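You operate a simulated robot arm through the tools that you are given. There is no shell and no other tool. Be economical: measure what you need, move in short steps, check, and stop when the job is done.

You run a simulated robot arm. Do the job below in one go: nothing can be reset, and whatever is moved stays where it is left.

## Task
Put things in order on the top of the yellow table. At the end: the white fuse from the top of the yellow table stands where the brown job block stood; the brown job block from the top of the yellow table stands on top of the brown parts box (marked "Relay"); the coupler from the top of the yellow table stands where the white fuse stood; the yellow coil from the top of the yellow table stands where the short yellow hose stood; the short yellow hose stands where the coupler stood; whatever was shut is shut again. Leave all else as you found it, and nothing knocked over.

The check looks at the end state, three seconds after you hand in, the way a careful person would. Anything else that was tipped, shoved, dropped, spilled or broken makes it a failure.

## Robot
A 7-joint arm with a two-finger parallel gripper, fixed in place. Base frame: the origin is at the foot of the arm, x ahead of it, y to its left, z up; the work surface is at about z = 0. Lengths are in mm, angles in rad, forces in N, time in s.
With the tool pointing down near the work surface it reaches from about 240 to 620 mm from the base axis. Its first joint turns from -1.152 to 1.152 rad. Payload 2.6 kg.
The tool frame sits at the grasp point between the pads (the TCP): z along the fingers, y along the line on which they close. The tips reach 30 mm beyond it. Largest opening 94 mm; finger width 28, thickness 10; the body of the gripper, 50 by 96 mm, starts 55 mm behind the TCP.
Orientation is told as [roll, pitch, yaw] about the base's x, y, z axes, in that order, counted from this pose: with the fingers straight down and closing along the base's y, the tool's x points along the base's -x, its y along +y and its z along -z.

## Interface
- The arm moves only by the tool apply_moves. Its argument "increments" is a list of rows, each a list of 7 numbers: the shift along the tool's x, y, z in m, then the turn, a rotation vector about the tool's x, y, z in rad, then the opening, from 0 (shut) to 1 (fully open). In form: [[tx, ty, tz, wx, wy, wz, jaw], ...]. A call has 1 to 12 rows; each row shifts and turns the commanded pose from where the row before left it, along the tool's axes as they then stand. Each row takes 0.2 s and may step no farther than 50 mm and 0.15 rad from the row before; otherwise, or with a gripper value out of range, the whole call is refused. A pose out of reach is approached as far as the arm can. The call stops where the force on the tool passes 40 N (or 10 N more than at its start, if that is more) or the arm is blocked; 0.2 s more then pass. The fingers move at their own pace (about 72 mm/s each) and stop on an object; they squeeze with about 33 N. The grip force told is the motor's: it shows also when the fingers shut on nothing. Time passes only in rows, and 0.2 s behind the last, so rows that do not move let the fingers close. It gives the time, the measured TCP pose, the force on the tool (base axes), the opening and the grip force at its end, in the units of the frame above (readings bear some noise), with the torque about the TCP (base axes, N m) and any sound that the robot's microphone picked up.
- Cameras (640 x 400 px; columns grow to the right, rows downward): "scene" is fixed at [31.9, 435.4, 560.7]; the picture's right is [-0.83, -0.56, 0.00], its down [-0.36, 0.53, -0.77] and it looks along [0.43, -0.64, -0.64] (base axes); focal length 325 px, centre (320, 200). "wrist" rides on the gripper at [76, 14, -103] in the tool frame; the picture's right is [-0.18, 0.98, 0.00], its down [-0.75, -0.14, -0.64] and it looks along [-0.63, -0.12, 0.77] (tool axes); focal length 243 px, centre (320, 200). There is no depth. A picture from a camera that has moved, and an enlarged one, comes with that camera's place and axes in the base frame and with its lens. The place of the scene camera against the robot may be out by one fixed shift of up to 12 mm in any direction.
- get_image(camera): a new picture of that camera. The clock stands still meanwhile.
- close_up(camera, box): a new picture of the part [left, top, right, bottom] of that camera's present view, enlarged. The clock stands still meanwhile.
- sign_off(): hands the job in; it is judged then, once.

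Work in short steps. Places have to be worked out from the pictures, the camera data and where the tool is seen: move nearer, look again, correct. Check each grasp and each placing, and mend what went wrong. You have 120 turns and 64 pictures in all, those below and enlarged ones among them. Open the gripper and draw the arm clear of the work before you hand the job in, unless the task says otherwise; then end with one line.

The tools are called after "Emit:" as a command line: name --pt "numbers of a row" for each row, then --argument value for the rest, lists and objects as JSON in quotes. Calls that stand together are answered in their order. apply_moves: Moves the arm, as the interface text tells. Its arguments: {"type":"object","properties":{"increments":{"type":"array","items":{"type":"array","items":{"type":"number"}}}},"required":["increments"]} The other tools are called the same way: get_image (camera) takes a picture; close_up (camera, box) takes an enlarged picture of a part of a camera's view; sign_off () hands the job in.

At the start:

```text
clock: 0.0
eef_pos: [427.0, -10.1, 298.9]
tool_rot: [-0.001, 0.0, 0.001]
force: [0.1, 0.4, 0.7]
wrist_torque: [0.0, 0.0, 0.01]
finger_gap: 94.0
finger_force: 0.0
```

scene: 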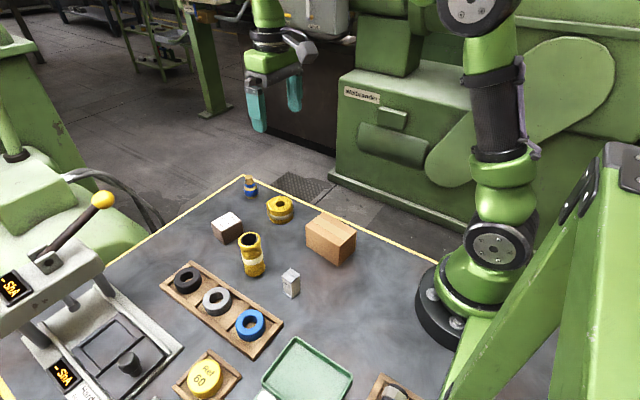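
wrist: 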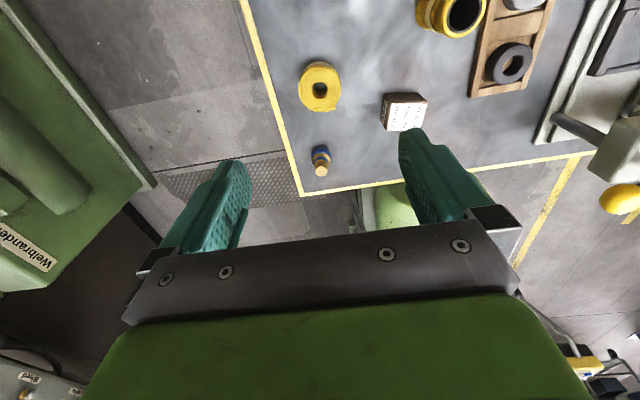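

I begin with enlarged views of the table to identify each object and read its labels.

Emit:
close_up --camera "scene" --box '[200, 160, 380, 310]'

Emit:
close_up --camera "scene" --box '[100, 250, 460, 400]'

```text
2.67 times, centred on (290, 235) of scene
camera zoom: at [31.9, 435.4, 560.7], right [-0.83, -0.56, 0.0], down [-0.36, 0.53, -0.77], along [0.43, -0.64, -0.64], focal length 868 px, centre (400, 107)
```

zoom: 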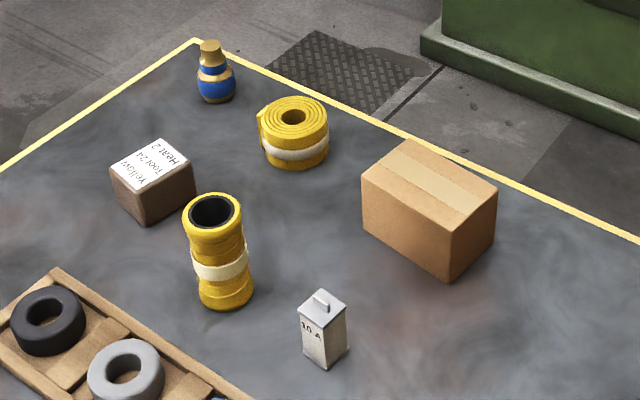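

```text
1.78 times, centred on (280, 325) of scene
camera zoom: at [31.9, 435.4, 560.7], right [-0.83, -0.56, 0.0], down [-0.36, 0.53, -0.77], along [0.43, -0.64, -0.64], focal length 578 px, centre (391, -22)
```

zoom: 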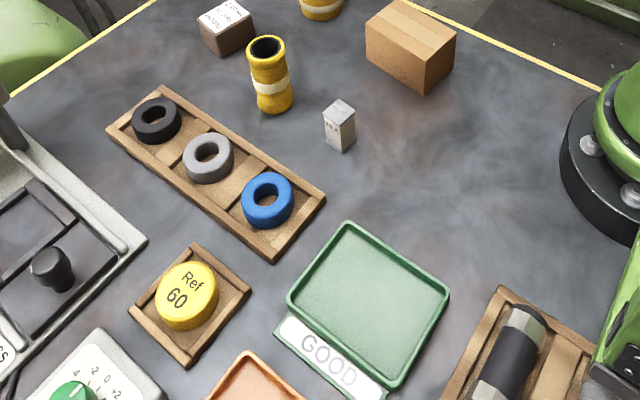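

The layout from the scene camera, roughly: fuse (295,145), hose (390,150), block (521,105), coupler (575,-36), coil (453,-14), box (294,0). I will draw the arm back so the wrist camera can measure these independently.

Emit:
apply_moves --pt "0.035 0.025 0 0 0 0 1" --pt "0.035 0.025 0 0 0 0 1" --pt "0.03 0.02 0 0 0 0 1" --pt "0 0 0 0 0 0 1"

Emit:
get_image --camera "wrist"

```text
clock: 1.0
eef_pos: [326.7, 61.6, 298.9]
tool_rot: [0.0, -0.001, 0.0]
force: [0.2, 0.6, 0.7]
wrist_torque: [-0.01, -0.02, -0.04]
finger_gap: 93.9
finger_force: 0.0
```

```text
59 pictures are left
camera wrist: at [250.6, 77.9, 402.0], right [0.18, 0.98, 0.0], down [0.75, -0.14, 0.64], along [0.63, -0.12, -0.77], focal length 243 px, centre (320, 200)
```

wrist: 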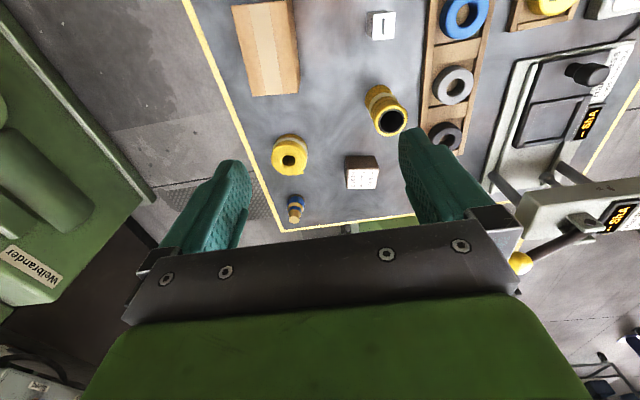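

Everything is in this wrist view. I enlarge it to measure more exactly.

Emit:
close_up --camera "wrist" --box '[220, 120, 420, 245]'

Emit:
close_up --camera "wrist" --box '[220, 0, 432, 140]'

```text
3.20 times, centred on (320, 182) of wrist
camera zoom: at [250.6, 77.9, 402.0], right [0.18, 0.98, 0.0], down [0.75, -0.14, 0.64], along [0.63, -0.12, -0.77], focal length 776 px, centre (320, 256)
```

zoom: 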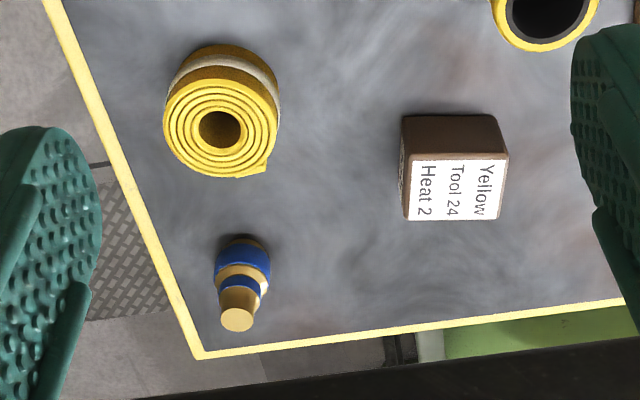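

```text
2.86 times, centred on (326, 70) of wrist
camera zoom: at [250.6, 77.9, 402.0], right [0.18, 0.98, 0.0], down [0.75, -0.14, 0.64], along [0.63, -0.12, -0.77], focal length 693 px, centre (303, 571)
```

zoom: 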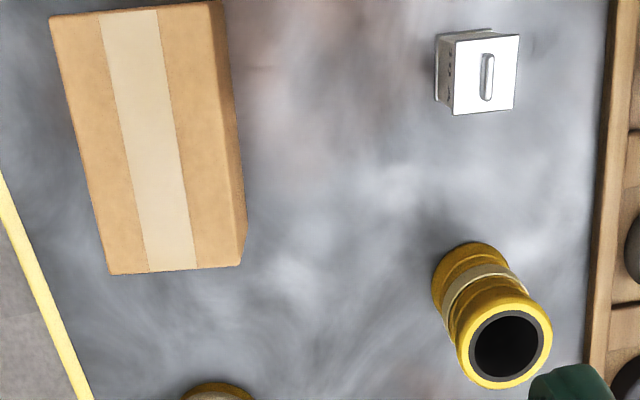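

Wrist measurements: block (509,105), 42×52×45 mm, yaw about -9.5°; fuse (291,146); hose (389,147); coil (452,-15); coupler (570,-35); box centre (293,4), yaw about -6°. The order block, fuse, coupler, hose, coil needs no buffer spots, so I go above the block first.

Emit:
apply_moves --pt "-0.0366 0.0088 0.02 0 0 0 1" --pt "-0.0366 0.0088 0.02 0 0 0 1" --pt "-0.0366 0.0088 0.02 0 0 0 1" --pt "-0.0366 0.0088 0.02 0 0 0 1" --pt "-0.0364 0.0086 0.02 0 0 0 1" --pt "0 0 0.02 0 0 0.0825 1" --pt "0 0 0.02 0 0 0.0825 1" --pt "0 0 0 0 0 0 1"

Emit:
get_image --camera "wrist"

```text
clock: 2.8
eef_pos: [508.6, 104.2, 158.2]
tool_rot: [0.001, 0.0, -0.166]
force: [-0.2, -0.2, 0.0]
wrist_torque: [0.05, -0.03, 0.04]
finger_gap: 94.1
finger_force: 0.1
```

```text
56 pictures are left
camera wrist: at [437.2, 132.3, 262.5], right [0.34, 0.94, 0.0], down [0.72, -0.26, 0.64], along [0.6, -0.22, -0.77], focal length 243 px, centre (320, 200)
```

wrist: 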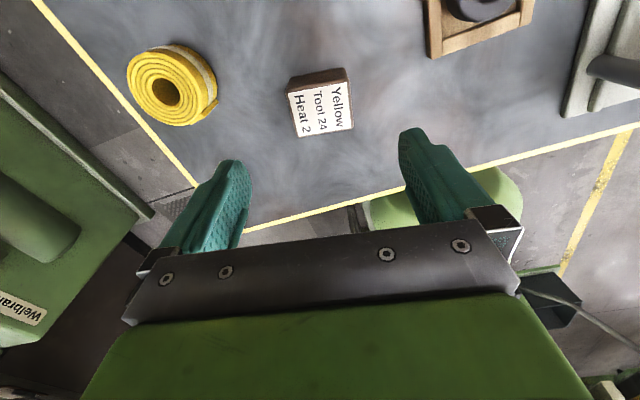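

This closer view gives the block at (508.7,106.7) with yaw about -9.3°, which matches. I descend and close on it.

Emit:
apply_moves --pt "0 0.002 0.04 0 0 0 1" --pt "0 0 0.04 0 0 0 1" --pt "0 0 0.025 0 0 0 1" --pt "0 0 0.016 0 0 0 1" --pt "0 0 0 0 0 0 0.3" --pt "0 0 0 0 0 0 0.3" --pt "0 0 0 0 0 0 0.3" --pt "0 0 0 0 0 0 0.3"

Emit:
get_image --camera "wrist"

```text
clock: 4.6
eef_pos: [512.2, 104.2, 38.3]
tool_rot: [0.0, -0.001, -0.165]
force: [1.0, 0.2, -0.5]
wrist_torque: [-0.02, -0.03, -0.01]
finger_gap: 59.9
finger_force: 33.1
```

```text
55 pictures are left
camera wrist: at [440.2, 131.8, 142.0], right [0.34, 0.94, 0.0], down [0.72, -0.26, 0.64], along [0.6, -0.22, -0.77], focal length 243 px, centre (320, 200)
```

wrist: 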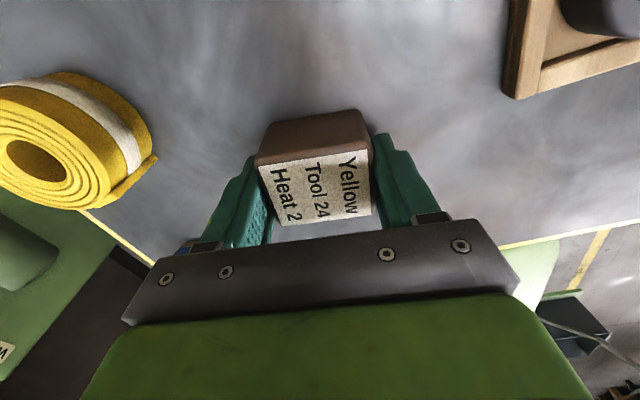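

The fingers stopped at 60 mm with 33 N, on the block. I lift it straight up and check the hold.

Emit:
apply_moves --pt "0 0 -0.01 0 0 0 0.3" --pt "0 0 -0.03 0 0 0 0.3" --pt "0 0 -0.04 0 0 0 0.3" --pt "0 0 -0.04 0 0 0 0.3" --pt "0 0 -0.03 0 0 0 0.3" --pt "0 0 0 0 0 0 0.3"

Emit:
get_image --camera "wrist"

```text
clock: 6.0
eef_pos: [511.3, 105.8, 191.1]
tool_rot: [0.0, 0.001, -0.167]
force: [-0.7, -0.5, -1.5]
wrist_torque: [0.01, 0.0, 0.01]
finger_gap: 59.9
finger_force: 32.5
```

```text
54 pictures are left
camera wrist: at [438.5, 133.4, 294.0], right [0.34, 0.94, 0.0], down [0.72, -0.26, 0.64], along [0.6, -0.22, -0.77], focal length 243 px, centre (320, 200)
```

wrist: 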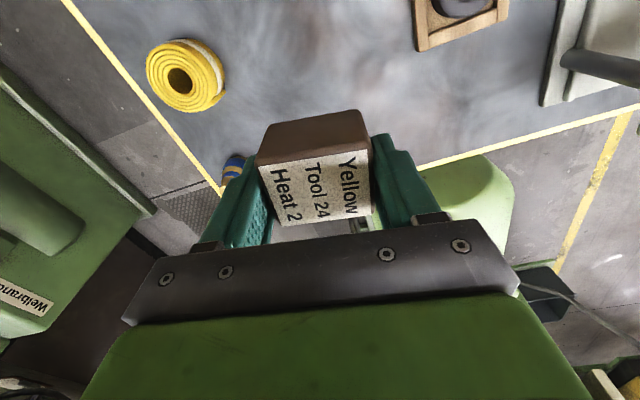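

The block is held level and hangs free, about 4 mm toward the robot from the TCP. I carry it over the box and turn to the box's yaw.

Emit:
apply_moves --pt "0 0 0 0 0 -0.062 0.3" --pt "0.0336 -0.0208 0 0 0 0 0.3" --pt "0.0336 -0.0208 0 0 0 0 0.3" --pt "0.0336 -0.0208 0 0 0 0 0.3" --pt "0.0336 -0.0208 0 0 0 0 0.3" --pt "0.0336 -0.0208 0 0 0 0 0.3" --pt "0.0338 -0.021 0 0 0 0 0.3" --pt "0 0 0 0 0 0 0.3" --pt "0 0 0 0 0 0 0.3"

Emit:
get_image --camera "wrist"

Emit:
get_image --camera "scene"

```text
clock: 8.0
eef_pos: [298.8, 2.9, 192.6]
tool_rot: [0.0, 0.0, -0.103]
force: [-0.1, 0.4, -0.3]
wrist_torque: [-0.03, -0.01, 0.01]
finger_gap: 59.8
finger_force: 32.8
```

```text
53 pictures are left
camera wrist: at [225.5, 26.1, 295.1], right [0.28, 0.96, 0.0], down [0.73, -0.22, 0.64], along [0.62, -0.18, -0.77], focal length 243 px, centre (320, 200)
```

wrist: 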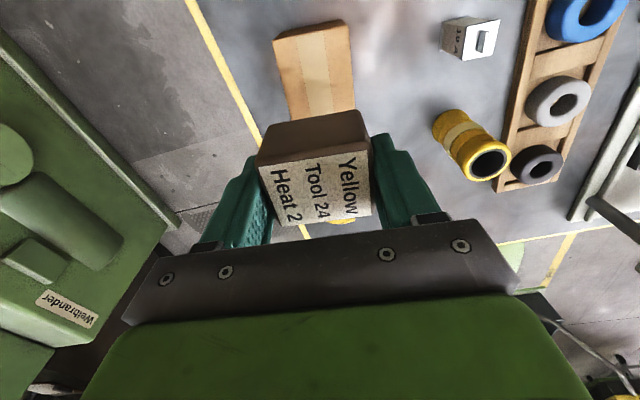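

```text
52 pictures are left
```

scene: 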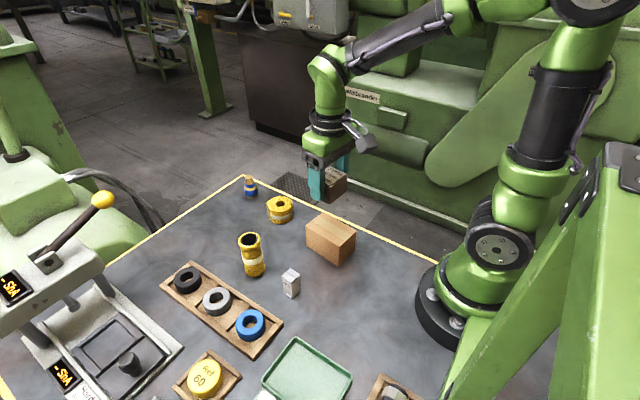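

The box reads as centred at about (293,4.5), and the held block is nearly above it. I lower to a little above the box top and look again.

Emit:
apply_moves --pt "0.002 0.0015 0.035 0 0 0 0.3" --pt "0 0 0.03 0 0 0 0.3" --pt "0 0 0.02 0 0 0 0.3" --pt "0 0 0 0 0 0 0.3" --pt "0 0 0 0 0 0 0.3"

Emit:
close_up --camera "scene" --box '[270, 150, 390, 280]'

Emit:
get_image --camera "wrist"

```text
clock: 9.2
eef_pos: [294.1, 5.7, 103.0]
tool_rot: [0.0, -0.001, -0.104]
force: [-0.7, 0.9, -1.6]
wrist_torque: [-0.02, -0.02, 0.01]
finger_gap: 59.4
finger_force: 32.7
```

```text
3.08 times, centred on (330, 215) of scene
camera zoom: at [31.9, 435.4, 560.7], right [-0.83, -0.56, 0.0], down [-0.36, 0.53, -0.77], along [0.43, -0.64, -0.64], focal length 1001 px, centre (289, 154)
```

zoom: 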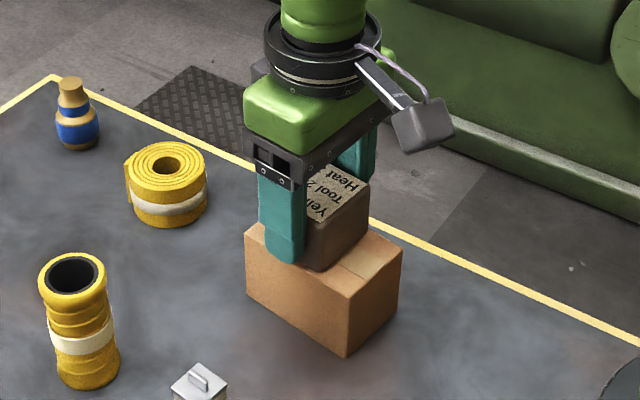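

```text
50 pictures are left
camera wrist: at [220.9, 28.7, 207.3], right [0.28, 0.96, 0.0], down [0.74, -0.22, 0.64], along [0.62, -0.18, -0.77], focal length 243 px, centre (320, 200)
```

wrist: 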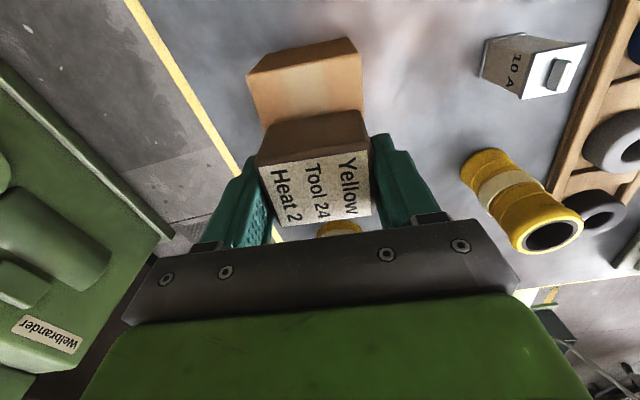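

The block sits centred left to right over the box and about 4 mm too near the robot. I correct that and lower gently.

Emit:
apply_moves --pt "-0.004 0 0.003 0 0 0 0.3" --pt "0 0 0.003 0 0 0 0.3" --pt "0 0 0.003 0 0 0 0.3" --pt "0 0 0 0 0 0 0.3"

```text
clock: 10.2
eef_pos: [298.6, 3.5, 94.3]
tool_rot: [0.001, -0.006, -0.102]
force: [4.6, 1.8, 27.8]
wrist_torque: [-0.02, -0.15, 0.0]
finger_gap: 59.8
finger_force: 32.8
```

The force of 28 N says the block is on the box. I ease up slightly, open the fingers part-way and check.

Emit:
apply_moves --pt "0 0 -0.0015 0 0 0 0.3" --pt "0 0 0 0 0 0 0.3"

```text
clock: 10.8
eef_pos: [297.6, 3.3, 94.1]
tool_rot: [-0.001, -0.001, -0.104]
force: [5.1, -0.2, 11.2]
wrist_torque: [-0.04, -0.44, 0.03]
finger_gap: 60.0
finger_force: 33.3
```

Emit:
apply_moves --pt "0 0 -0.0005 0 0 0 0.72" --pt "0 0 0 0 0 0 0.8" --pt "0 0 0 0 0 0 0.9" --pt "0 0 -0.02 0 0 0 0.95" --pt "0 0 -0.04 0 0 0 1" --pt "0 0 -0.05 0 0 0 1" --pt "0 0 -0.03 0 0 0 1"

Emit:
close_up --camera "scene" --box '[270, 150, 390, 280]'

Emit:
get_image --camera "wrist"

```text
clock: 12.4
eef_pos: [296.0, 4.3, 238.8]
tool_rot: [0.0, 0.001, -0.102]
force: [0.4, 0.0, -0.4]
wrist_torque: [-0.02, -0.02, 0.04]
finger_gap: 93.9
finger_force: 0.0
```

```text
3.08 times, centred on (330, 215) of scene
camera zoom: at [31.9, 435.4, 560.7], right [-0.83, -0.56, 0.0], down [-0.36, 0.53, -0.77], along [0.43, -0.64, -0.64], focal length 1001 px, centre (289, 154)
```

zoom: 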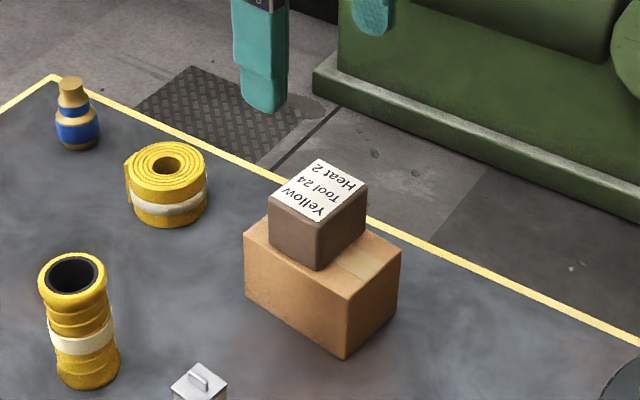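

```text
48 pictures are left
camera wrist: at [222.2, 27.1, 341.5], right [0.28, 0.96, 0.0], down [0.74, -0.22, 0.64], along [0.62, -0.18, -0.77], focal length 243 px, centre (320, 200)
```

wrist: 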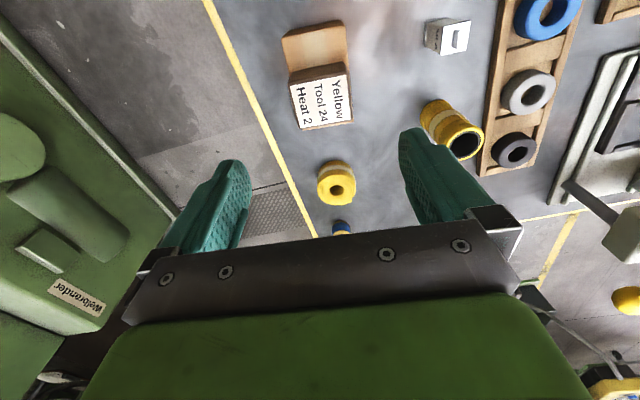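

The block stands squarely on the box. Next is the fuse at about (291,146): I go above it with the opening reduced to keep clear of the wooden tray.

Emit:
apply_moves --pt "0.005 0.035 0 0 0 0 0.7" --pt "0.005 0.035 0 0 0 0 0.7" --pt "0.005 0.035 0.01 0 0 0 0.6" --pt "0.004 0.0358 0.025 0 0 0 0.6" --pt "0 0 0.04 0 0 0 0.6" --pt "0 0 0.03 0 0 0 0.6" --pt "0 0 0 0 0 0 0.6"

Emit:
get_image --camera "wrist"

```text
clock: 14.0
eef_pos: [294.1, 146.8, 133.3]
tool_rot: [0.0, 0.0, -0.102]
force: [0.9, 0.2, 0.7]
wrist_torque: [0.0, -0.03, 0.03]
finger_gap: 56.5
finger_force: 0.0
```

```text
47 pictures are left
camera wrist: at [221.2, 169.1, 236.4], right [0.28, 0.96, 0.0], down [0.73, -0.22, 0.64], along [0.62, -0.18, -0.77], focal length 243 px, centre (320, 200)
```

wrist: 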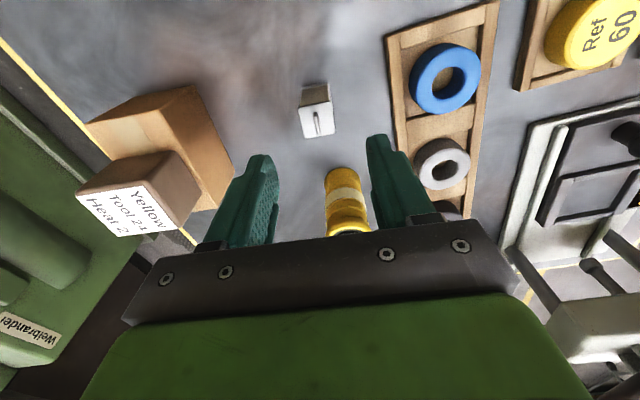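

The fuse is centred at (291.2,146.2), 3 mm from the TCP. I correct, descend and grip.

Emit:
apply_moves --pt "0.0028 -0.0009 0.03 0 0 0 0.6" --pt "0 0 0.035 0 0 0 0.6" --pt "0 0 0.031 0 0 0 0.6" --pt "0 0 0 0 0 0 0.1" --pt "0 0 0 0 0 0 0.1" --pt "0 0 0 0 0 0 0.1" --pt "0 0 0 0 0 0 0.1"

Emit:
get_image --camera "wrist"

```text
clock: 15.6
eef_pos: [289.4, 147.6, 35.7]
tool_rot: [0.0, -0.001, -0.102]
force: [0.5, -0.4, -0.1]
wrist_torque: [0.01, 0.01, 0.05]
finger_gap: 29.3
finger_force: 33.6
```

```text
46 pictures are left
camera wrist: at [217.3, 170.4, 139.7], right [0.28, 0.96, 0.0], down [0.73, -0.22, 0.64], along [0.62, -0.18, -0.77], focal length 243 px, centre (320, 200)
```

wrist: 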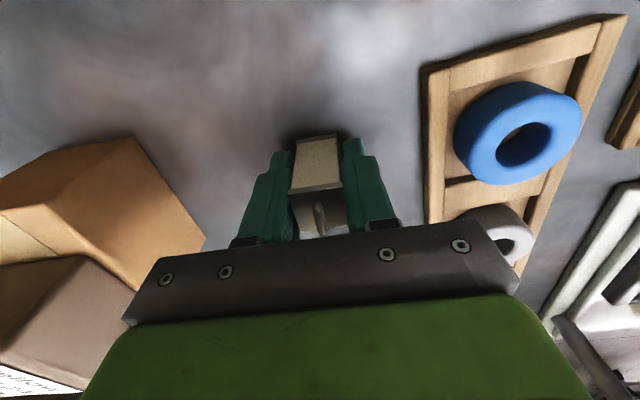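

The fuse is gripped at 29 mm. I lift it high enough to clear the hose and carry it above the block's old spot (508.5,105.5).

Emit:
apply_moves --pt "0 0 -0.01 0 0 0 0.1" --pt "0 0 -0.045 0 0 0 0.1" --pt "0 0 -0.05 0 0 0 0.1" --pt "0 0 -0.05 0 0 0.065 0.1" --pt "-0.0441 -0.001 0 0 0 0 0.1" --pt "-0.0441 -0.001 0 0 0 0 0.1" --pt "-0.0441 -0.001 0 0 0 0 0.1" --pt "-0.0441 -0.001 0 0 0 0 0.1" --pt "-0.0441 -0.001 0 0 0 0 0.1" --pt "0 0 0.04 0 0 0 0.1" --pt "0 0 0.04 0 0 0 0.1" --pt "0 0 0 0 0 0 0.1"

Emit:
get_image --camera "wrist"

```text
clock: 18.2
eef_pos: [508.6, 103.5, 110.4]
tool_rot: [-0.001, 0.0, -0.168]
force: [-0.6, -0.1, -0.8]
wrist_torque: [0.02, 0.01, 0.0]
finger_gap: 29.3
finger_force: 32.4
```

```text
45 pictures are left
camera wrist: at [436.9, 130.9, 213.4], right [0.35, 0.94, 0.0], down [0.72, -0.27, 0.64], along [0.6, -0.22, -0.77], focal length 243 px, centre (320, 200)
```

wrist: 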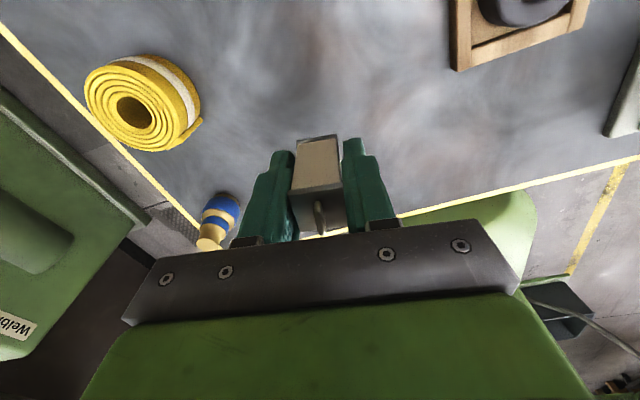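

The fuse is above the spot within about 2 mm. I lower it to the table.

Emit:
apply_moves --pt "0.0008 0.0012 0.04 0 0 0 0.1" --pt "0 0 0.025 0 0 0 0.1" --pt "0 0 0.007 0 0 0 0.1" --pt "0 0 0.002 0 0 0 0.1" --pt "0 0 0 0 0 0 0.1"

```text
clock: 19.4
eef_pos: [508.3, 103.0, 35.7]
tool_rot: [0.0, 0.001, -0.168]
force: [-0.3, 0.4, -0.2]
wrist_torque: [0.0, 0.0, 0.04]
finger_gap: 29.4
finger_force: 33.6
```

No contact yet, and the readings sit about 2 mm off in y. I nudge it over and lower in 1 mm steps.

Emit:
apply_moves --pt "0.0015 0.002 0 0 0 0 0.1" --pt "0 0 0.001 0 0 0 0.1" --pt "0 0 0 0 0 0 0.1"

```text
clock: 20.2
eef_pos: [506.5, 105.2, 35.6]
tool_rot: [-0.001, 0.0, -0.167]
force: [-0.8, 0.3, -0.9]
wrist_torque: [0.02, 0.0, 0.01]
finger_gap: 29.3
finger_force: 33.3
```

Emit:
apply_moves --pt "0 0 0.001 0 0 0 0.1" --pt "0 0 0.001 0 0 0 0.1" --pt "0 0 0 0 0 0 0.1"

```text
clock: 21.0
eef_pos: [507.8, 106.0, 35.3]
tool_rot: [0.001, -0.003, -0.168]
force: [-6.9, -1.3, 21.5]
wrist_torque: [-0.01, 0.28, -0.01]
finger_gap: 29.4
finger_force: 33.2
```

Contact at 21 N: the fuse is on the table. I ease off, release, back straight up and look.

Emit:
apply_moves --pt "0 0 -0.001 0 0 0 0.1" --pt "0 0 0 0 0 0 0.4" --pt "0 0 0 0 0 0 0.6" --pt "0 0 0 0 0 0 0.6" --pt "0 0 -0.03 0 0 0 0.6" --pt "0 0 -0.045 0 0 0 0.6" --pt "0 0 -0.045 0 0 0 0.8" --pt "0 0 0 0 0 0 1"

Emit:
get_image --camera "wrist"

```text
clock: 22.8
eef_pos: [503.9, 105.1, 151.6]
tool_rot: [0.001, 0.001, -0.167]
force: [-0.5, 0.0, 0.0]
wrist_torque: [0.0, 0.01, 0.01]
finger_gap: 94.0
finger_force: 0.0
```

```text
44 pictures are left
camera wrist: at [433.4, 132.4, 255.7], right [0.35, 0.94, 0.0], down [0.72, -0.27, 0.64], along [0.6, -0.22, -0.77], focal length 243 px, centre (320, 200)
```

wrist: 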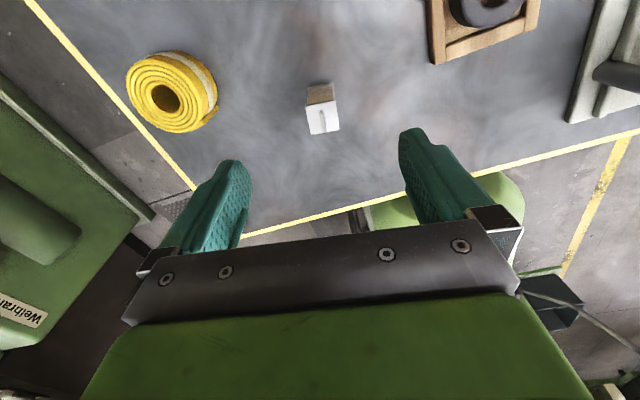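

The fuse stands upright on the block's spot. I move above the coupler at about (570,-35).

Emit:
apply_moves --pt "-0.0214 -0.0321 0 0 0 0 1" --pt "-0.0214 -0.0321 0 0 0 0 1" --pt "-0.0214 -0.0321 0 0 0 0 1" --pt "-0.0214 -0.0321 0 0 0 0 1" --pt "0 0 0 0 0 0 1"

Emit:
get_image --camera "wrist"

```text
clock: 24.0
eef_pos: [568.4, -31.4, 154.6]
tool_rot: [0.0, -0.001, -0.166]
force: [-0.6, -0.8, -1.1]
wrist_torque: [0.02, -0.02, 0.0]
finger_gap: 93.7
finger_force: 0.1
```

```text
43 pictures are left
camera wrist: at [495.7, -4.3, 258.7], right [0.35, 0.94, 0.0], down [0.72, -0.27, 0.64], along [0.6, -0.22, -0.77], focal length 243 px, centre (320, 200)
```

wrist: 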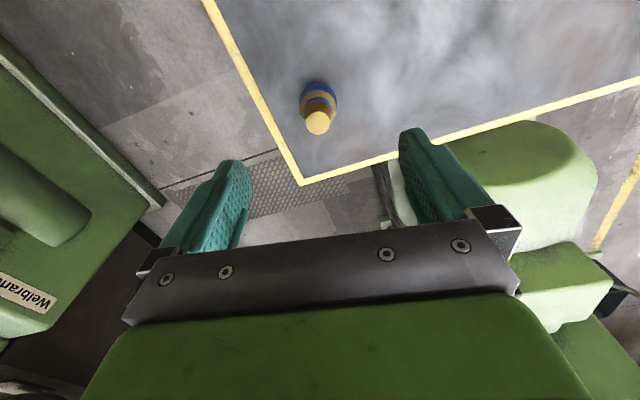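

Emit:
close_up --camera "wrist" --box '[280, 60, 360, 150]'

```text
4.44 times, centred on (320, 105) of wrist
camera zoom: at [495.7, -4.3, 258.7], right [0.35, 0.94, 0.0], down [0.72, -0.27, 0.64], along [0.6, -0.22, -0.77], focal length 1078 px, centre (320, 622)
```

zoom: 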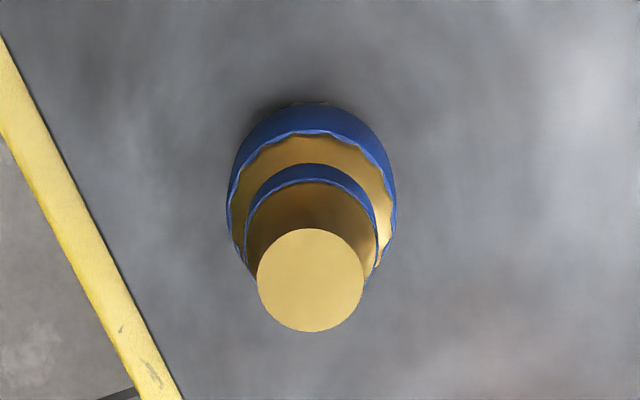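

The coupler is centred 2.7 mm to the tool's -y side, about (569.5,-35), with a 36 mm body. I correct, descend and grip.

Emit:
apply_moves --pt "-0.001 -0.0027 0.04 0 0 0 1" --pt "0 0 0.04 0 0 0 1" --pt "0 0 0.036 0 0 0 1" --pt "0 0 0 0 0 0 0.6" --pt "0 0 0 0 0 0 0.15" --pt "0 0 0 0 0 0 0.15" --pt "0 0 0 0 0 0 0.15" --pt "0 0 0 0 0 0 0.15"

Emit:
get_image --camera "wrist"

```text
clock: 25.8
eef_pos: [569.2, -35.9, 37.9]
tool_rot: [-0.001, 0.001, -0.165]
force: [-0.4, 0.2, 0.7]
wrist_torque: [0.04, -0.02, -0.02]
finger_gap: 32.7
finger_force: 33.2
```

```text
41 pictures are left
camera wrist: at [497.8, -8.2, 141.8], right [0.35, 0.94, 0.0], down [0.72, -0.27, 0.64], along [0.6, -0.22, -0.77], focal length 243 px, centre (320, 200)
```

wrist: 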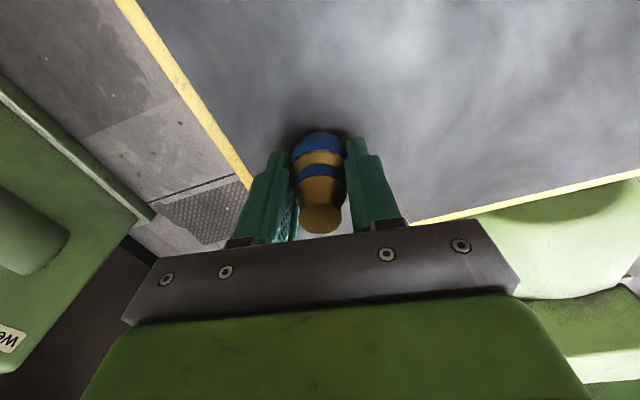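

The coupler is gripped at 33 mm. I lift it and carry it to above the fuse's old spot (291.3,146.4).

Emit:
apply_moves --pt "0 0 -0.01 0 0 0 0.15" --pt "0 0 -0.045 0 0 0 0.15" --pt "0 0 -0.045 0 0 0 0.15" --pt "0 0 -0.05 0 0 0 0.15" --pt "0.038 0.0167 0 0 0 0 0.15" --pt "0.038 0.0167 0 0 0 0 0.15" --pt "0.038 0.0167 0 0 0 0 0.15" --pt "0.038 0.0167 0 0 0 0 0.15" --pt "0.038 0.0167 0 0 0 0 0.15" --pt "0.038 0.0167 0 0 0 0 0.15" --pt "0.038 0.0167 0 0 0 0 0.15" --pt "0.038 0.0167 0 0 0 0 0.15"

Emit:
apply_moves --pt "0 0 0.04 0 0 0 0.15" --pt "0 0 0.04 0 0 0 0.15" --pt "0 0 0 0 0 0 0.15" --pt "0 0 0 0 0 0 0.15"

Emit:
get_image --camera "wrist"

```text
clock: 28.4
eef_pos: [292.1, 147.6, 188.4]
tool_rot: [0.001, 0.001, -0.169]
force: [-1.0, -0.2, -1.3]
wrist_torque: [-0.02, 0.03, -0.03]
finger_gap: 32.9
finger_force: 33.0
```

```text
clock: 29.4
eef_pos: [292.4, 148.1, 107.2]
tool_rot: [-0.002, 0.0, -0.169]
force: [-0.2, -0.1, -1.2]
wrist_torque: [-0.01, 0.02, 0.0]
finger_gap: 33.1
finger_force: 33.3
```

```text
40 pictures are left
camera wrist: at [220.7, 176.9, 210.1], right [0.35, 0.94, 0.0], down [0.72, -0.27, 0.64], along [0.6, -0.22, -0.77], focal length 243 px, centre (320, 200)
```

wrist: 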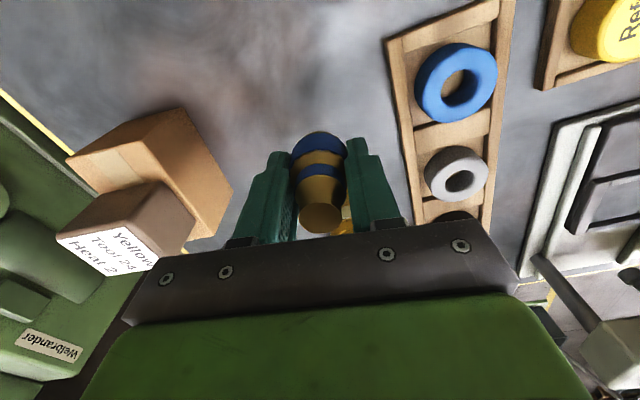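

The coupler is over the spot, about 1.3 mm high in y. I correct that and lower it to just above the table.

Emit:
apply_moves --pt "0.0006 -0.0013 0.04 0 0 0 0.15" --pt "0 0 0.024 0 0 0 0.15" --pt "0 0 0.004 0 0 0 0.15" --pt "0 0 0.001 0 0 0 0.15" --pt "0 0 0.001 0 0 0 0.15" --pt "0 0 0 0 0 0 0.15"

```text
clock: 30.8
eef_pos: [290.8, 144.8, 39.4]
tool_rot: [-0.001, -0.001, -0.166]
force: [-3.9, -0.5, 12.6]
wrist_torque: [0.0, 0.09, 0.01]
finger_gap: 32.6
finger_force: 32.9
```

Contact at 12.6 N: the coupler is on the table. I release with a small opening, rise and check.

Emit:
apply_moves --pt "0 0 0 0 0 0 0.4" --pt "0 0 0 0 0 0 0.6" --pt "0 0 0 0 0 0 0.6" --pt "0 0 -0.03 0 0 0 0.6" --pt "0 0 -0.045 0 0 0 0.6" --pt "0 0 -0.045 0 0 0 0.6" --pt "0 0 -0.045 0 0 0 0.8" --pt "0 0 0 0 0 0 1"

Emit:
get_image --camera "wrist"

```text
clock: 32.6
eef_pos: [288.5, 144.7, 199.9]
tool_rot: [0.0, 0.001, -0.168]
force: [0.8, 0.1, -0.4]
wrist_torque: [-0.01, 0.0, -0.01]
finger_gap: 94.2
finger_force: 0.0
```

```text
39 pictures are left
camera wrist: at [216.5, 172.7, 304.0], right [0.35, 0.94, 0.0], down [0.72, -0.27, 0.64], along [0.6, -0.22, -0.77], focal length 243 px, centre (320, 200)
```

wrist: 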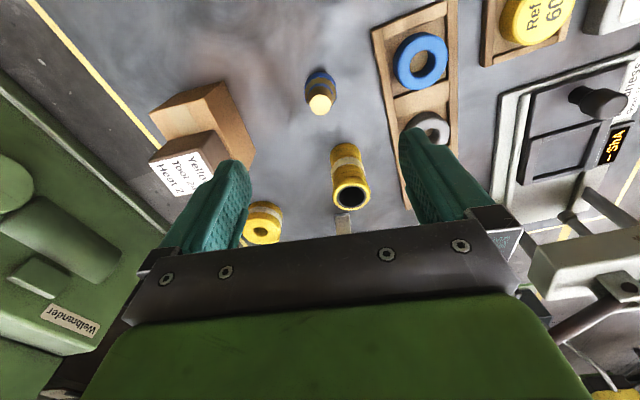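

The coupler stands on the fuse's spot. Next I go above the hose at about (388,146).

Emit:
apply_moves --pt "-0.0323 0.0058 0 0 0 0 0.85" --pt "-0.0323 0.0058 0 0 0 0 0.85" --pt "-0.0323 0.0058 0 0 0 0 0.85" --pt "0 0 0.01 0 0 0 0.85" --pt "0 0 0 0 0 0 0.85"

Emit:
get_image --camera "wrist"

```text
clock: 33.8
eef_pos: [389.3, 145.6, 190.6]
tool_rot: [0.002, -0.001, -0.169]
force: [0.3, -0.3, 0.6]
wrist_torque: [0.01, -0.01, -0.02]
finger_gap: 79.9
finger_force: 0.1
```

```text
38 pictures are left
camera wrist: at [316.1, 173.1, 294.8], right [0.35, 0.94, 0.0], down [0.72, -0.27, 0.64], along [0.6, -0.22, -0.77], focal length 243 px, centre (320, 200)
```

wrist: 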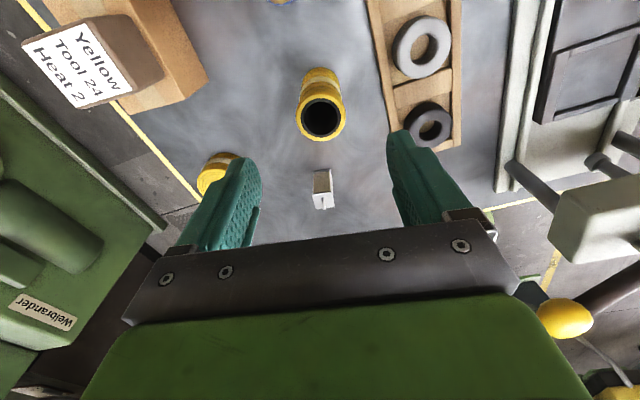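

The hose is right under the TCP at about (389,146). I descend to a grip at z≈58 and close.

Emit:
apply_moves --pt "0 0 0.045 0 0 0 0.85" --pt "0 0 0.045 0 0 0 0.85" --pt "0 0 0.042 0 0 0 0.85" --pt "0 0 0 0 0 0 0.6" --pt "0 0 0 0 0 0 0.2" --pt "0 0 0 0 0 0 0.2" --pt "0 0 0 0 0 0 0.2"

Emit:
get_image --camera "wrist"

```text
clock: 35.4
eef_pos: [390.8, 145.5, 60.3]
tool_rot: [0.001, 0.001, -0.169]
force: [-0.3, 0.2, -0.1]
wrist_torque: [-0.02, 0.03, 0.01]
finger_gap: 45.0
finger_force: 33.3
```

```text
37 pictures are left
camera wrist: at [318.6, 173.2, 164.3], right [0.35, 0.94, 0.0], down [0.72, -0.27, 0.64], along [0.6, -0.22, -0.77], focal length 243 px, centre (320, 200)
```

wrist: 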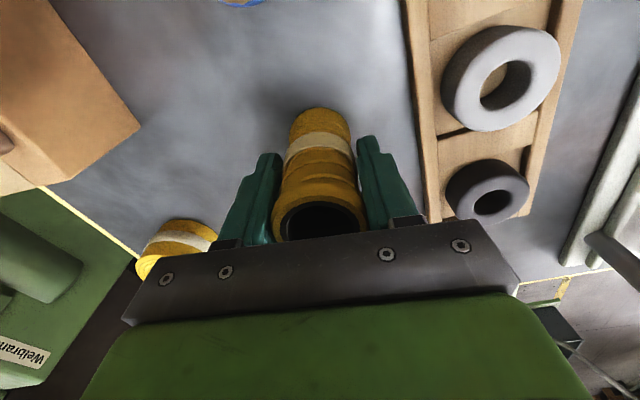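

The hose is gripped at 45 mm. I lift it and carry it to above the coupler's old spot (570,-35.5).

Emit:
apply_moves --pt "0 0 -0.01 0 0 0 0.2" --pt "0 0 -0.04 0 0 0 0.2" --pt "0 0 -0.045 0 0 0 0.2" --pt "-0.0346 -0.0248 -0.01 0 0 0 0.2" --pt "-0.0346 -0.0248 0 0 0 0 0.2" --pt "-0.0346 -0.0248 0 0 0 0 0.2" --pt "-0.0346 -0.0248 0 0 0 0 0.2" --pt "-0.0346 -0.0248 0 0 0 0 0.2" --pt "-0.0346 -0.0246 0 0 0 0 0.2" --pt "0 0 0.04 0 0 0 0.2" --pt "0 0 0.03 0 0 0 0.2" --pt "0 0 0 0 0 0 0.2"

Emit:
get_image --camera "wrist"

```text
clock: 38.0
eef_pos: [571.8, -36.6, 94.0]
tool_rot: [0.001, 0.001, -0.167]
force: [0.0, 0.3, -1.0]
wrist_torque: [0.0, -0.01, 0.0]
finger_gap: 44.9
finger_force: 33.2
```

```text
36 pictures are left
camera wrist: at [499.9, -7.8, 198.6], right [0.35, 0.94, 0.0], down [0.72, -0.27, 0.64], along [0.6, -0.22, -0.77], focal length 243 px, centre (320, 200)
```

wrist: 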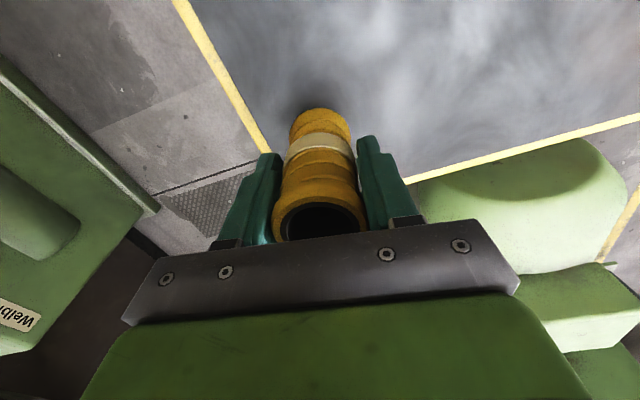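

The hose is upright above the spot, with 35 mm left to go. I lower it gently to contact.

Emit:
apply_moves --pt "0.001 0.0005 0.02 0 0 0 0.2" --pt "0 0 0.012 0 0 0 0.2" --pt "0 0 0.001 0 0 0 0.2" --pt "0 0 0.001 0 0 0 0.2" --pt "0 0 0 0 0 0 0.2"

```text
clock: 39.2
eef_pos: [568.0, -36.1, 62.2]
tool_rot: [0.0, -0.001, -0.167]
force: [-0.8, 0.6, -0.5]
wrist_torque: [-0.01, -0.03, 0.02]
finger_gap: 44.6
finger_force: 32.6
```

Emit:
apply_moves --pt "-0.0005 0 0.001 0 0 0 0.2" --pt "0 0 0.001 0 0 0 0.2" --pt "0 0 0 0 0 0 0.2"

```text
clock: 40.0
eef_pos: [568.9, -36.2, 60.4]
tool_rot: [0.001, -0.003, -0.166]
force: [-0.6, 0.4, 0.0]
wrist_torque: [0.0, -0.01, 0.02]
finger_gap: 44.7
finger_force: 32.7
```

No contact yet; I continue in 1 mm steps.

Emit:
apply_moves --pt "0 0 0.001 0 0 0 0.2" --pt "0 0 0.001 0 0 0 0.2" --pt "0 0 0 0 0 0 0.2"

```text
clock: 40.8
eef_pos: [570.5, -35.8, 60.4]
tool_rot: [0.002, -0.002, -0.171]
force: [-17.6, 1.7, 26.2]
wrist_torque: [0.09, 0.58, 0.04]
finger_gap: 44.9
finger_force: 33.0
```

Contact at 26 N. I ease up 1 mm, release and rise clear of the hose.

Emit:
apply_moves --pt "0 0 -0.001 0 0 0 0.2" --pt "0 0 0 0 0 0 0.55" --pt "0 0 0 0 0 0 0.8" --pt "0 0 0 0 0 0 0.8" --pt "0 0 -0.03 0 0 0 0.8" --pt "0 0 -0.045 0 0 0 0.8" --pt "0 0 -0.045 0 0 0 0.9" --pt "0 0 0 0 0 0 1"

Emit:
get_image --camera "wrist"

Emit:
get_image --camera "scene"

```text
clock: 42.6
eef_pos: [565.0, -36.3, 177.3]
tool_rot: [0.0, 0.001, -0.167]
force: [-0.3, 0.0, 0.8]
wrist_torque: [0.01, 0.0, -0.01]
finger_gap: 93.9
finger_force: 0.0
```

```text
35 pictures are left
camera wrist: at [493.6, -8.8, 282.3], right [0.35, 0.94, 0.0], down [0.72, -0.26, 0.64], along [0.6, -0.22, -0.77], focal length 243 px, centre (320, 200)
```

wrist: 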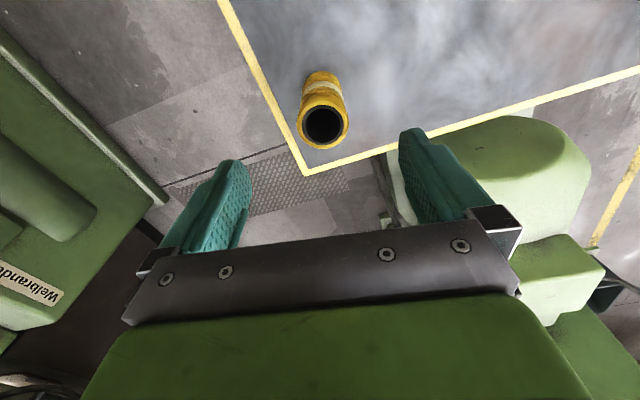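

```text
34 pictures are left
```

scene: 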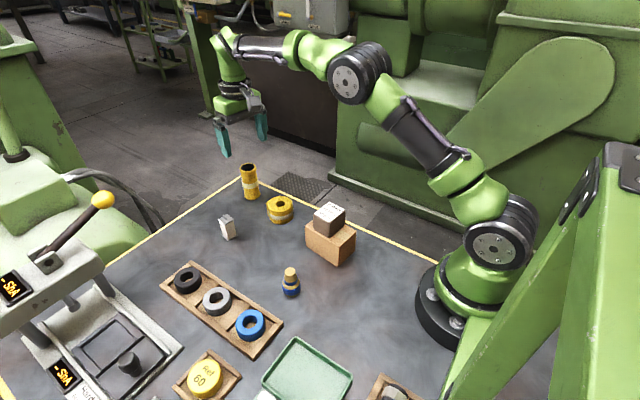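

The hose stands in the corner on the coupler's old spot, and all else looks undisturbed. Last is the coil: I go above it and turn to yaw +0.5, so the fingers avoid its loose tail.

Emit:
apply_moves --pt "0.039 0.0005 0 0 0 0 1" --pt "0.039 0.0005 0 0 0 0 1" --pt "0.039 0.0005 0 0 0 0 1" --pt "0 0 0 0 0 -0.1334 1" --pt "0 0 0 0 0 -0.1334 1" --pt "0 0 0 0 0 -0.1334 1" --pt "0 0 0 0 0 -0.1334 1" --pt "0 0 0 0 0 -0.1334 1" --pt "0 0 0.02 0 0 0 1" --pt "0 0 0 0 0 0 1"

Emit:
get_image --camera "wrist"

```text
clock: 44.8
eef_pos: [452.1, -15.0, 159.0]
tool_rot: [-0.001, 0.001, 0.498]
force: [-1.2, 0.1, 0.5]
wrist_torque: [0.02, 0.01, -0.02]
finger_gap: 94.3
finger_force: 0.1
```

```text
33 pictures are left
camera wrist: at [380.2, -37.6, 262.5], right [-0.31, 0.95, 0.0], down [0.73, 0.24, 0.64], along [0.61, 0.2, -0.77], focal length 243 px, centre (320, 200)
```

wrist: 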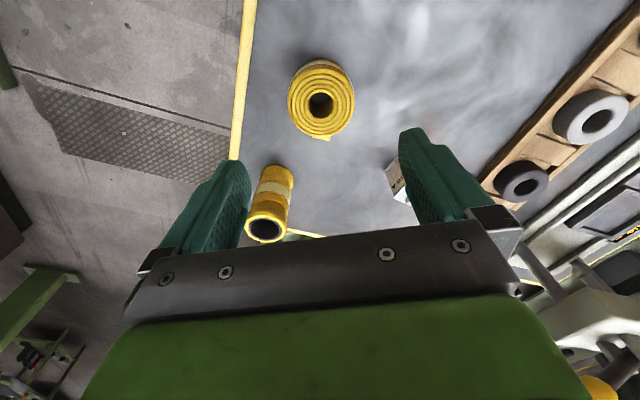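

The coil is about 3 mm toward the robot from the TCP, and its tail lies between the fingers. I descend and grip.

Emit:
apply_moves --pt "0.003 0 0.045 0 0 0 1" --pt "0 0 0.045 0 0 0 1" --pt "0 0 0.031 0 0 0 1" --pt "0 0 0 0 0 0 0.7" --pt "0 0 0 0 0 0 0.35" --pt "0 0 0 0 0 0 0.35" --pt "0 0 0 0 0 0 0.35"

Emit:
get_image --camera "wrist"

```text
clock: 46.4
eef_pos: [451.3, -14.9, 41.2]
tool_rot: [0.0, 0.001, 0.498]
force: [0.2, 0.3, 0.3]
wrist_torque: [0.02, -0.01, -0.03]
finger_gap: 61.4
finger_force: 33.1
```

```text
32 pictures are left
camera wrist: at [379.0, -37.7, 144.0], right [-0.31, 0.95, 0.0], down [0.73, 0.24, 0.64], along [0.61, 0.2, -0.77], focal length 243 px, centre (320, 200)
```

wrist: 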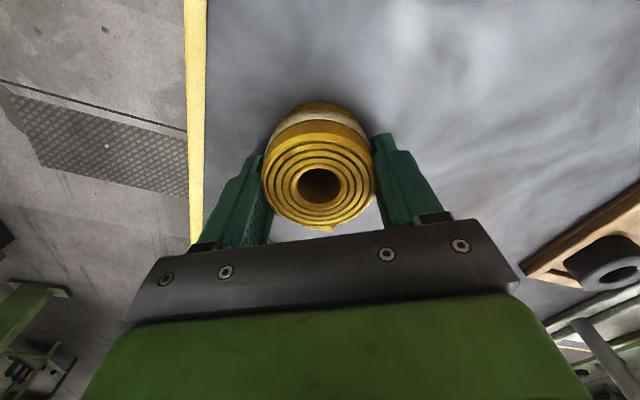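

The coil is gripped at 61 mm. I lift it and carry it to above the hose's old spot (389,146).

Emit:
apply_moves --pt "0 0 -0.01 0 0 0 0.35" --pt "0 0 -0.04 0 0 0 0.35" --pt "0 0 -0.05 0 0 0 0.35" --pt "-0.0048 0.0342 0 0 0 0 0.35" --pt "-0.0048 0.0342 0 0 0 0 0.35" --pt "-0.0048 0.0342 0 0 0 0 0.35" --pt "-0.0048 0.0342 0 0 0 0 0.35" --pt "-0.0048 0.0342 0 0 0 0 0.35" --pt "0 0 0.045 0 0 0 0.35" --pt "0 0 0 0 0 0 0.35" --pt "0 0 0 0 0 0 0.35"

Emit:
get_image --camera "wrist"

```text
clock: 48.8
eef_pos: [391.7, 145.5, 93.6]
tool_rot: [0.001, 0.0, 0.5]
force: [-0.7, 0.3, -0.9]
wrist_torque: [-0.01, 0.02, 0.0]
finger_gap: 60.9
finger_force: 33.2
```

```text
31 pictures are left
camera wrist: at [318.6, 122.7, 197.4], right [-0.31, 0.95, 0.0], down [0.73, 0.24, 0.64], along [0.61, 0.2, -0.77], focal length 243 px, centre (320, 200)
```

wrist: 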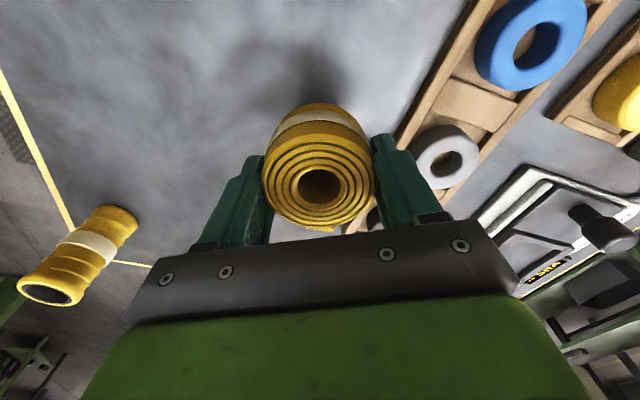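

The coil is above the spot, level, with the tray clear. I lower it to near contact.

Emit:
apply_moves --pt "0 0 0.03 0 0 0 0.35" --pt "0 0 0.02 0 0 0 0.35" --pt "0 0 0.002 0 0 0 0.35" --pt "0 0 0.001 0 0 0 0.35" --pt "0 0 0 0 0 0 0.35"

```text
clock: 50.0
eef_pos: [393.6, 146.9, 40.5]
tool_rot: [0.0, -0.002, 0.499]
force: [-1.0, -0.3, -1.1]
wrist_torque: [-0.02, 0.01, -0.03]
finger_gap: 60.9
finger_force: 32.9
```

Readings lean about 2 mm to +x and there is no contact yet. I shift it slightly and continue down in 1 mm steps.

Emit:
apply_moves --pt "0.0013 0.0007 0.001 0 0 0 0.35" --pt "0 0 0.001 0 0 0 0.35" --pt "0 0 0 0 0 0 0.35"

```text
clock: 50.8
eef_pos: [391.6, 147.6, 40.0]
tool_rot: [0.0, -0.002, 0.498]
force: [3.5, -1.1, 8.9]
wrist_torque: [0.0, 0.11, 0.04]
finger_gap: 60.7
finger_force: 33.4
```

Contact at 9 N: the coil is on the table. I release with limited opening, rise clear and look with both cameras.

Emit:
apply_moves --pt "0 0 0 0 0 0 0.7" --pt "0 0 0 0 0 0 0.85" --pt "0 0 0 0 0 0 0.85" --pt "0 0 -0.03 0 0 0 0.85" --pt "0 0 -0.045 0 0 0 0.85" --pt "0 0 -0.045 0 0 0 0.85" --pt "0 0 -0.05 0 0 0 0.9" --pt "0 0 -0.05 0 0 0 1" --pt "0.02 -0.04 -0.02 0 0 0 1" --pt "0.02 -0.04 0 0 0 0 1" --pt "0 0 0 0 0 0 1"

Emit:
get_image --camera "scene"

Emit:
get_image --camera "wrist"

Emit:
close_up --camera "scene" --box '[200, 160, 380, 310]'

```text
clock: 53.2
eef_pos: [391.8, 59.4, 278.3]
tool_rot: [0.0, 0.0, 0.499]
force: [0.3, 0.2, -0.6]
wrist_torque: [0.0, -0.02, -0.01]
finger_gap: 93.8
finger_force: 0.0
```

```text
30 pictures are left
```

scene: 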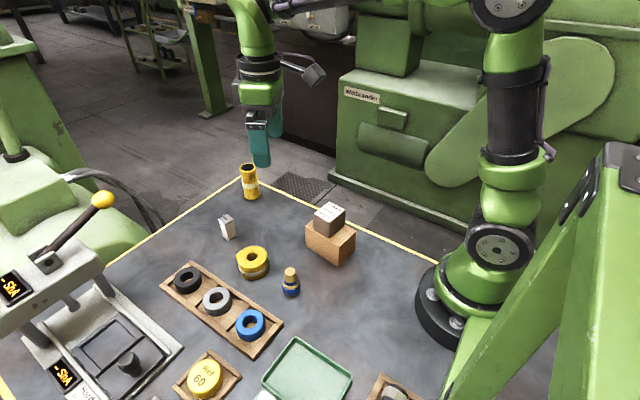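

```text
29 pictures are left
camera wrist: at [318.9, 36.2, 382.4], right [-0.31, 0.95, 0.0], down [0.73, 0.24, 0.64], along [0.61, 0.2, -0.77], focal length 243 px, centre (320, 200)
```

wrist: 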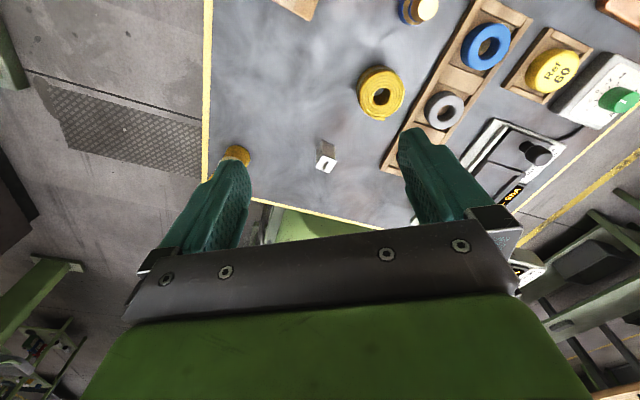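

```text
2.67 times, centred on (290, 235) of scene
camera zoom: at [31.9, 435.4, 560.7], right [-0.83, -0.56, 0.0], down [-0.36, 0.53, -0.77], along [0.43, -0.64, -0.64], focal length 868 px, centre (400, 107)
```

zoom: 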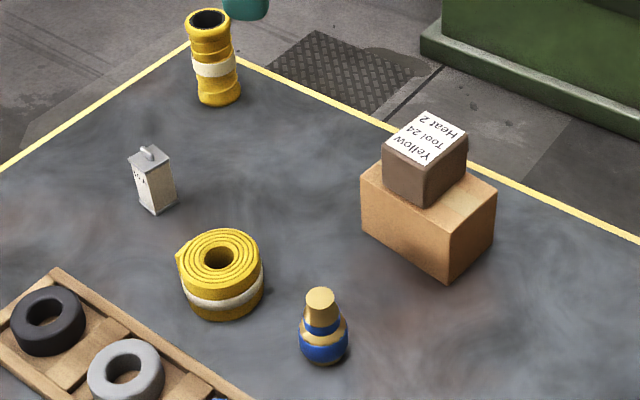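

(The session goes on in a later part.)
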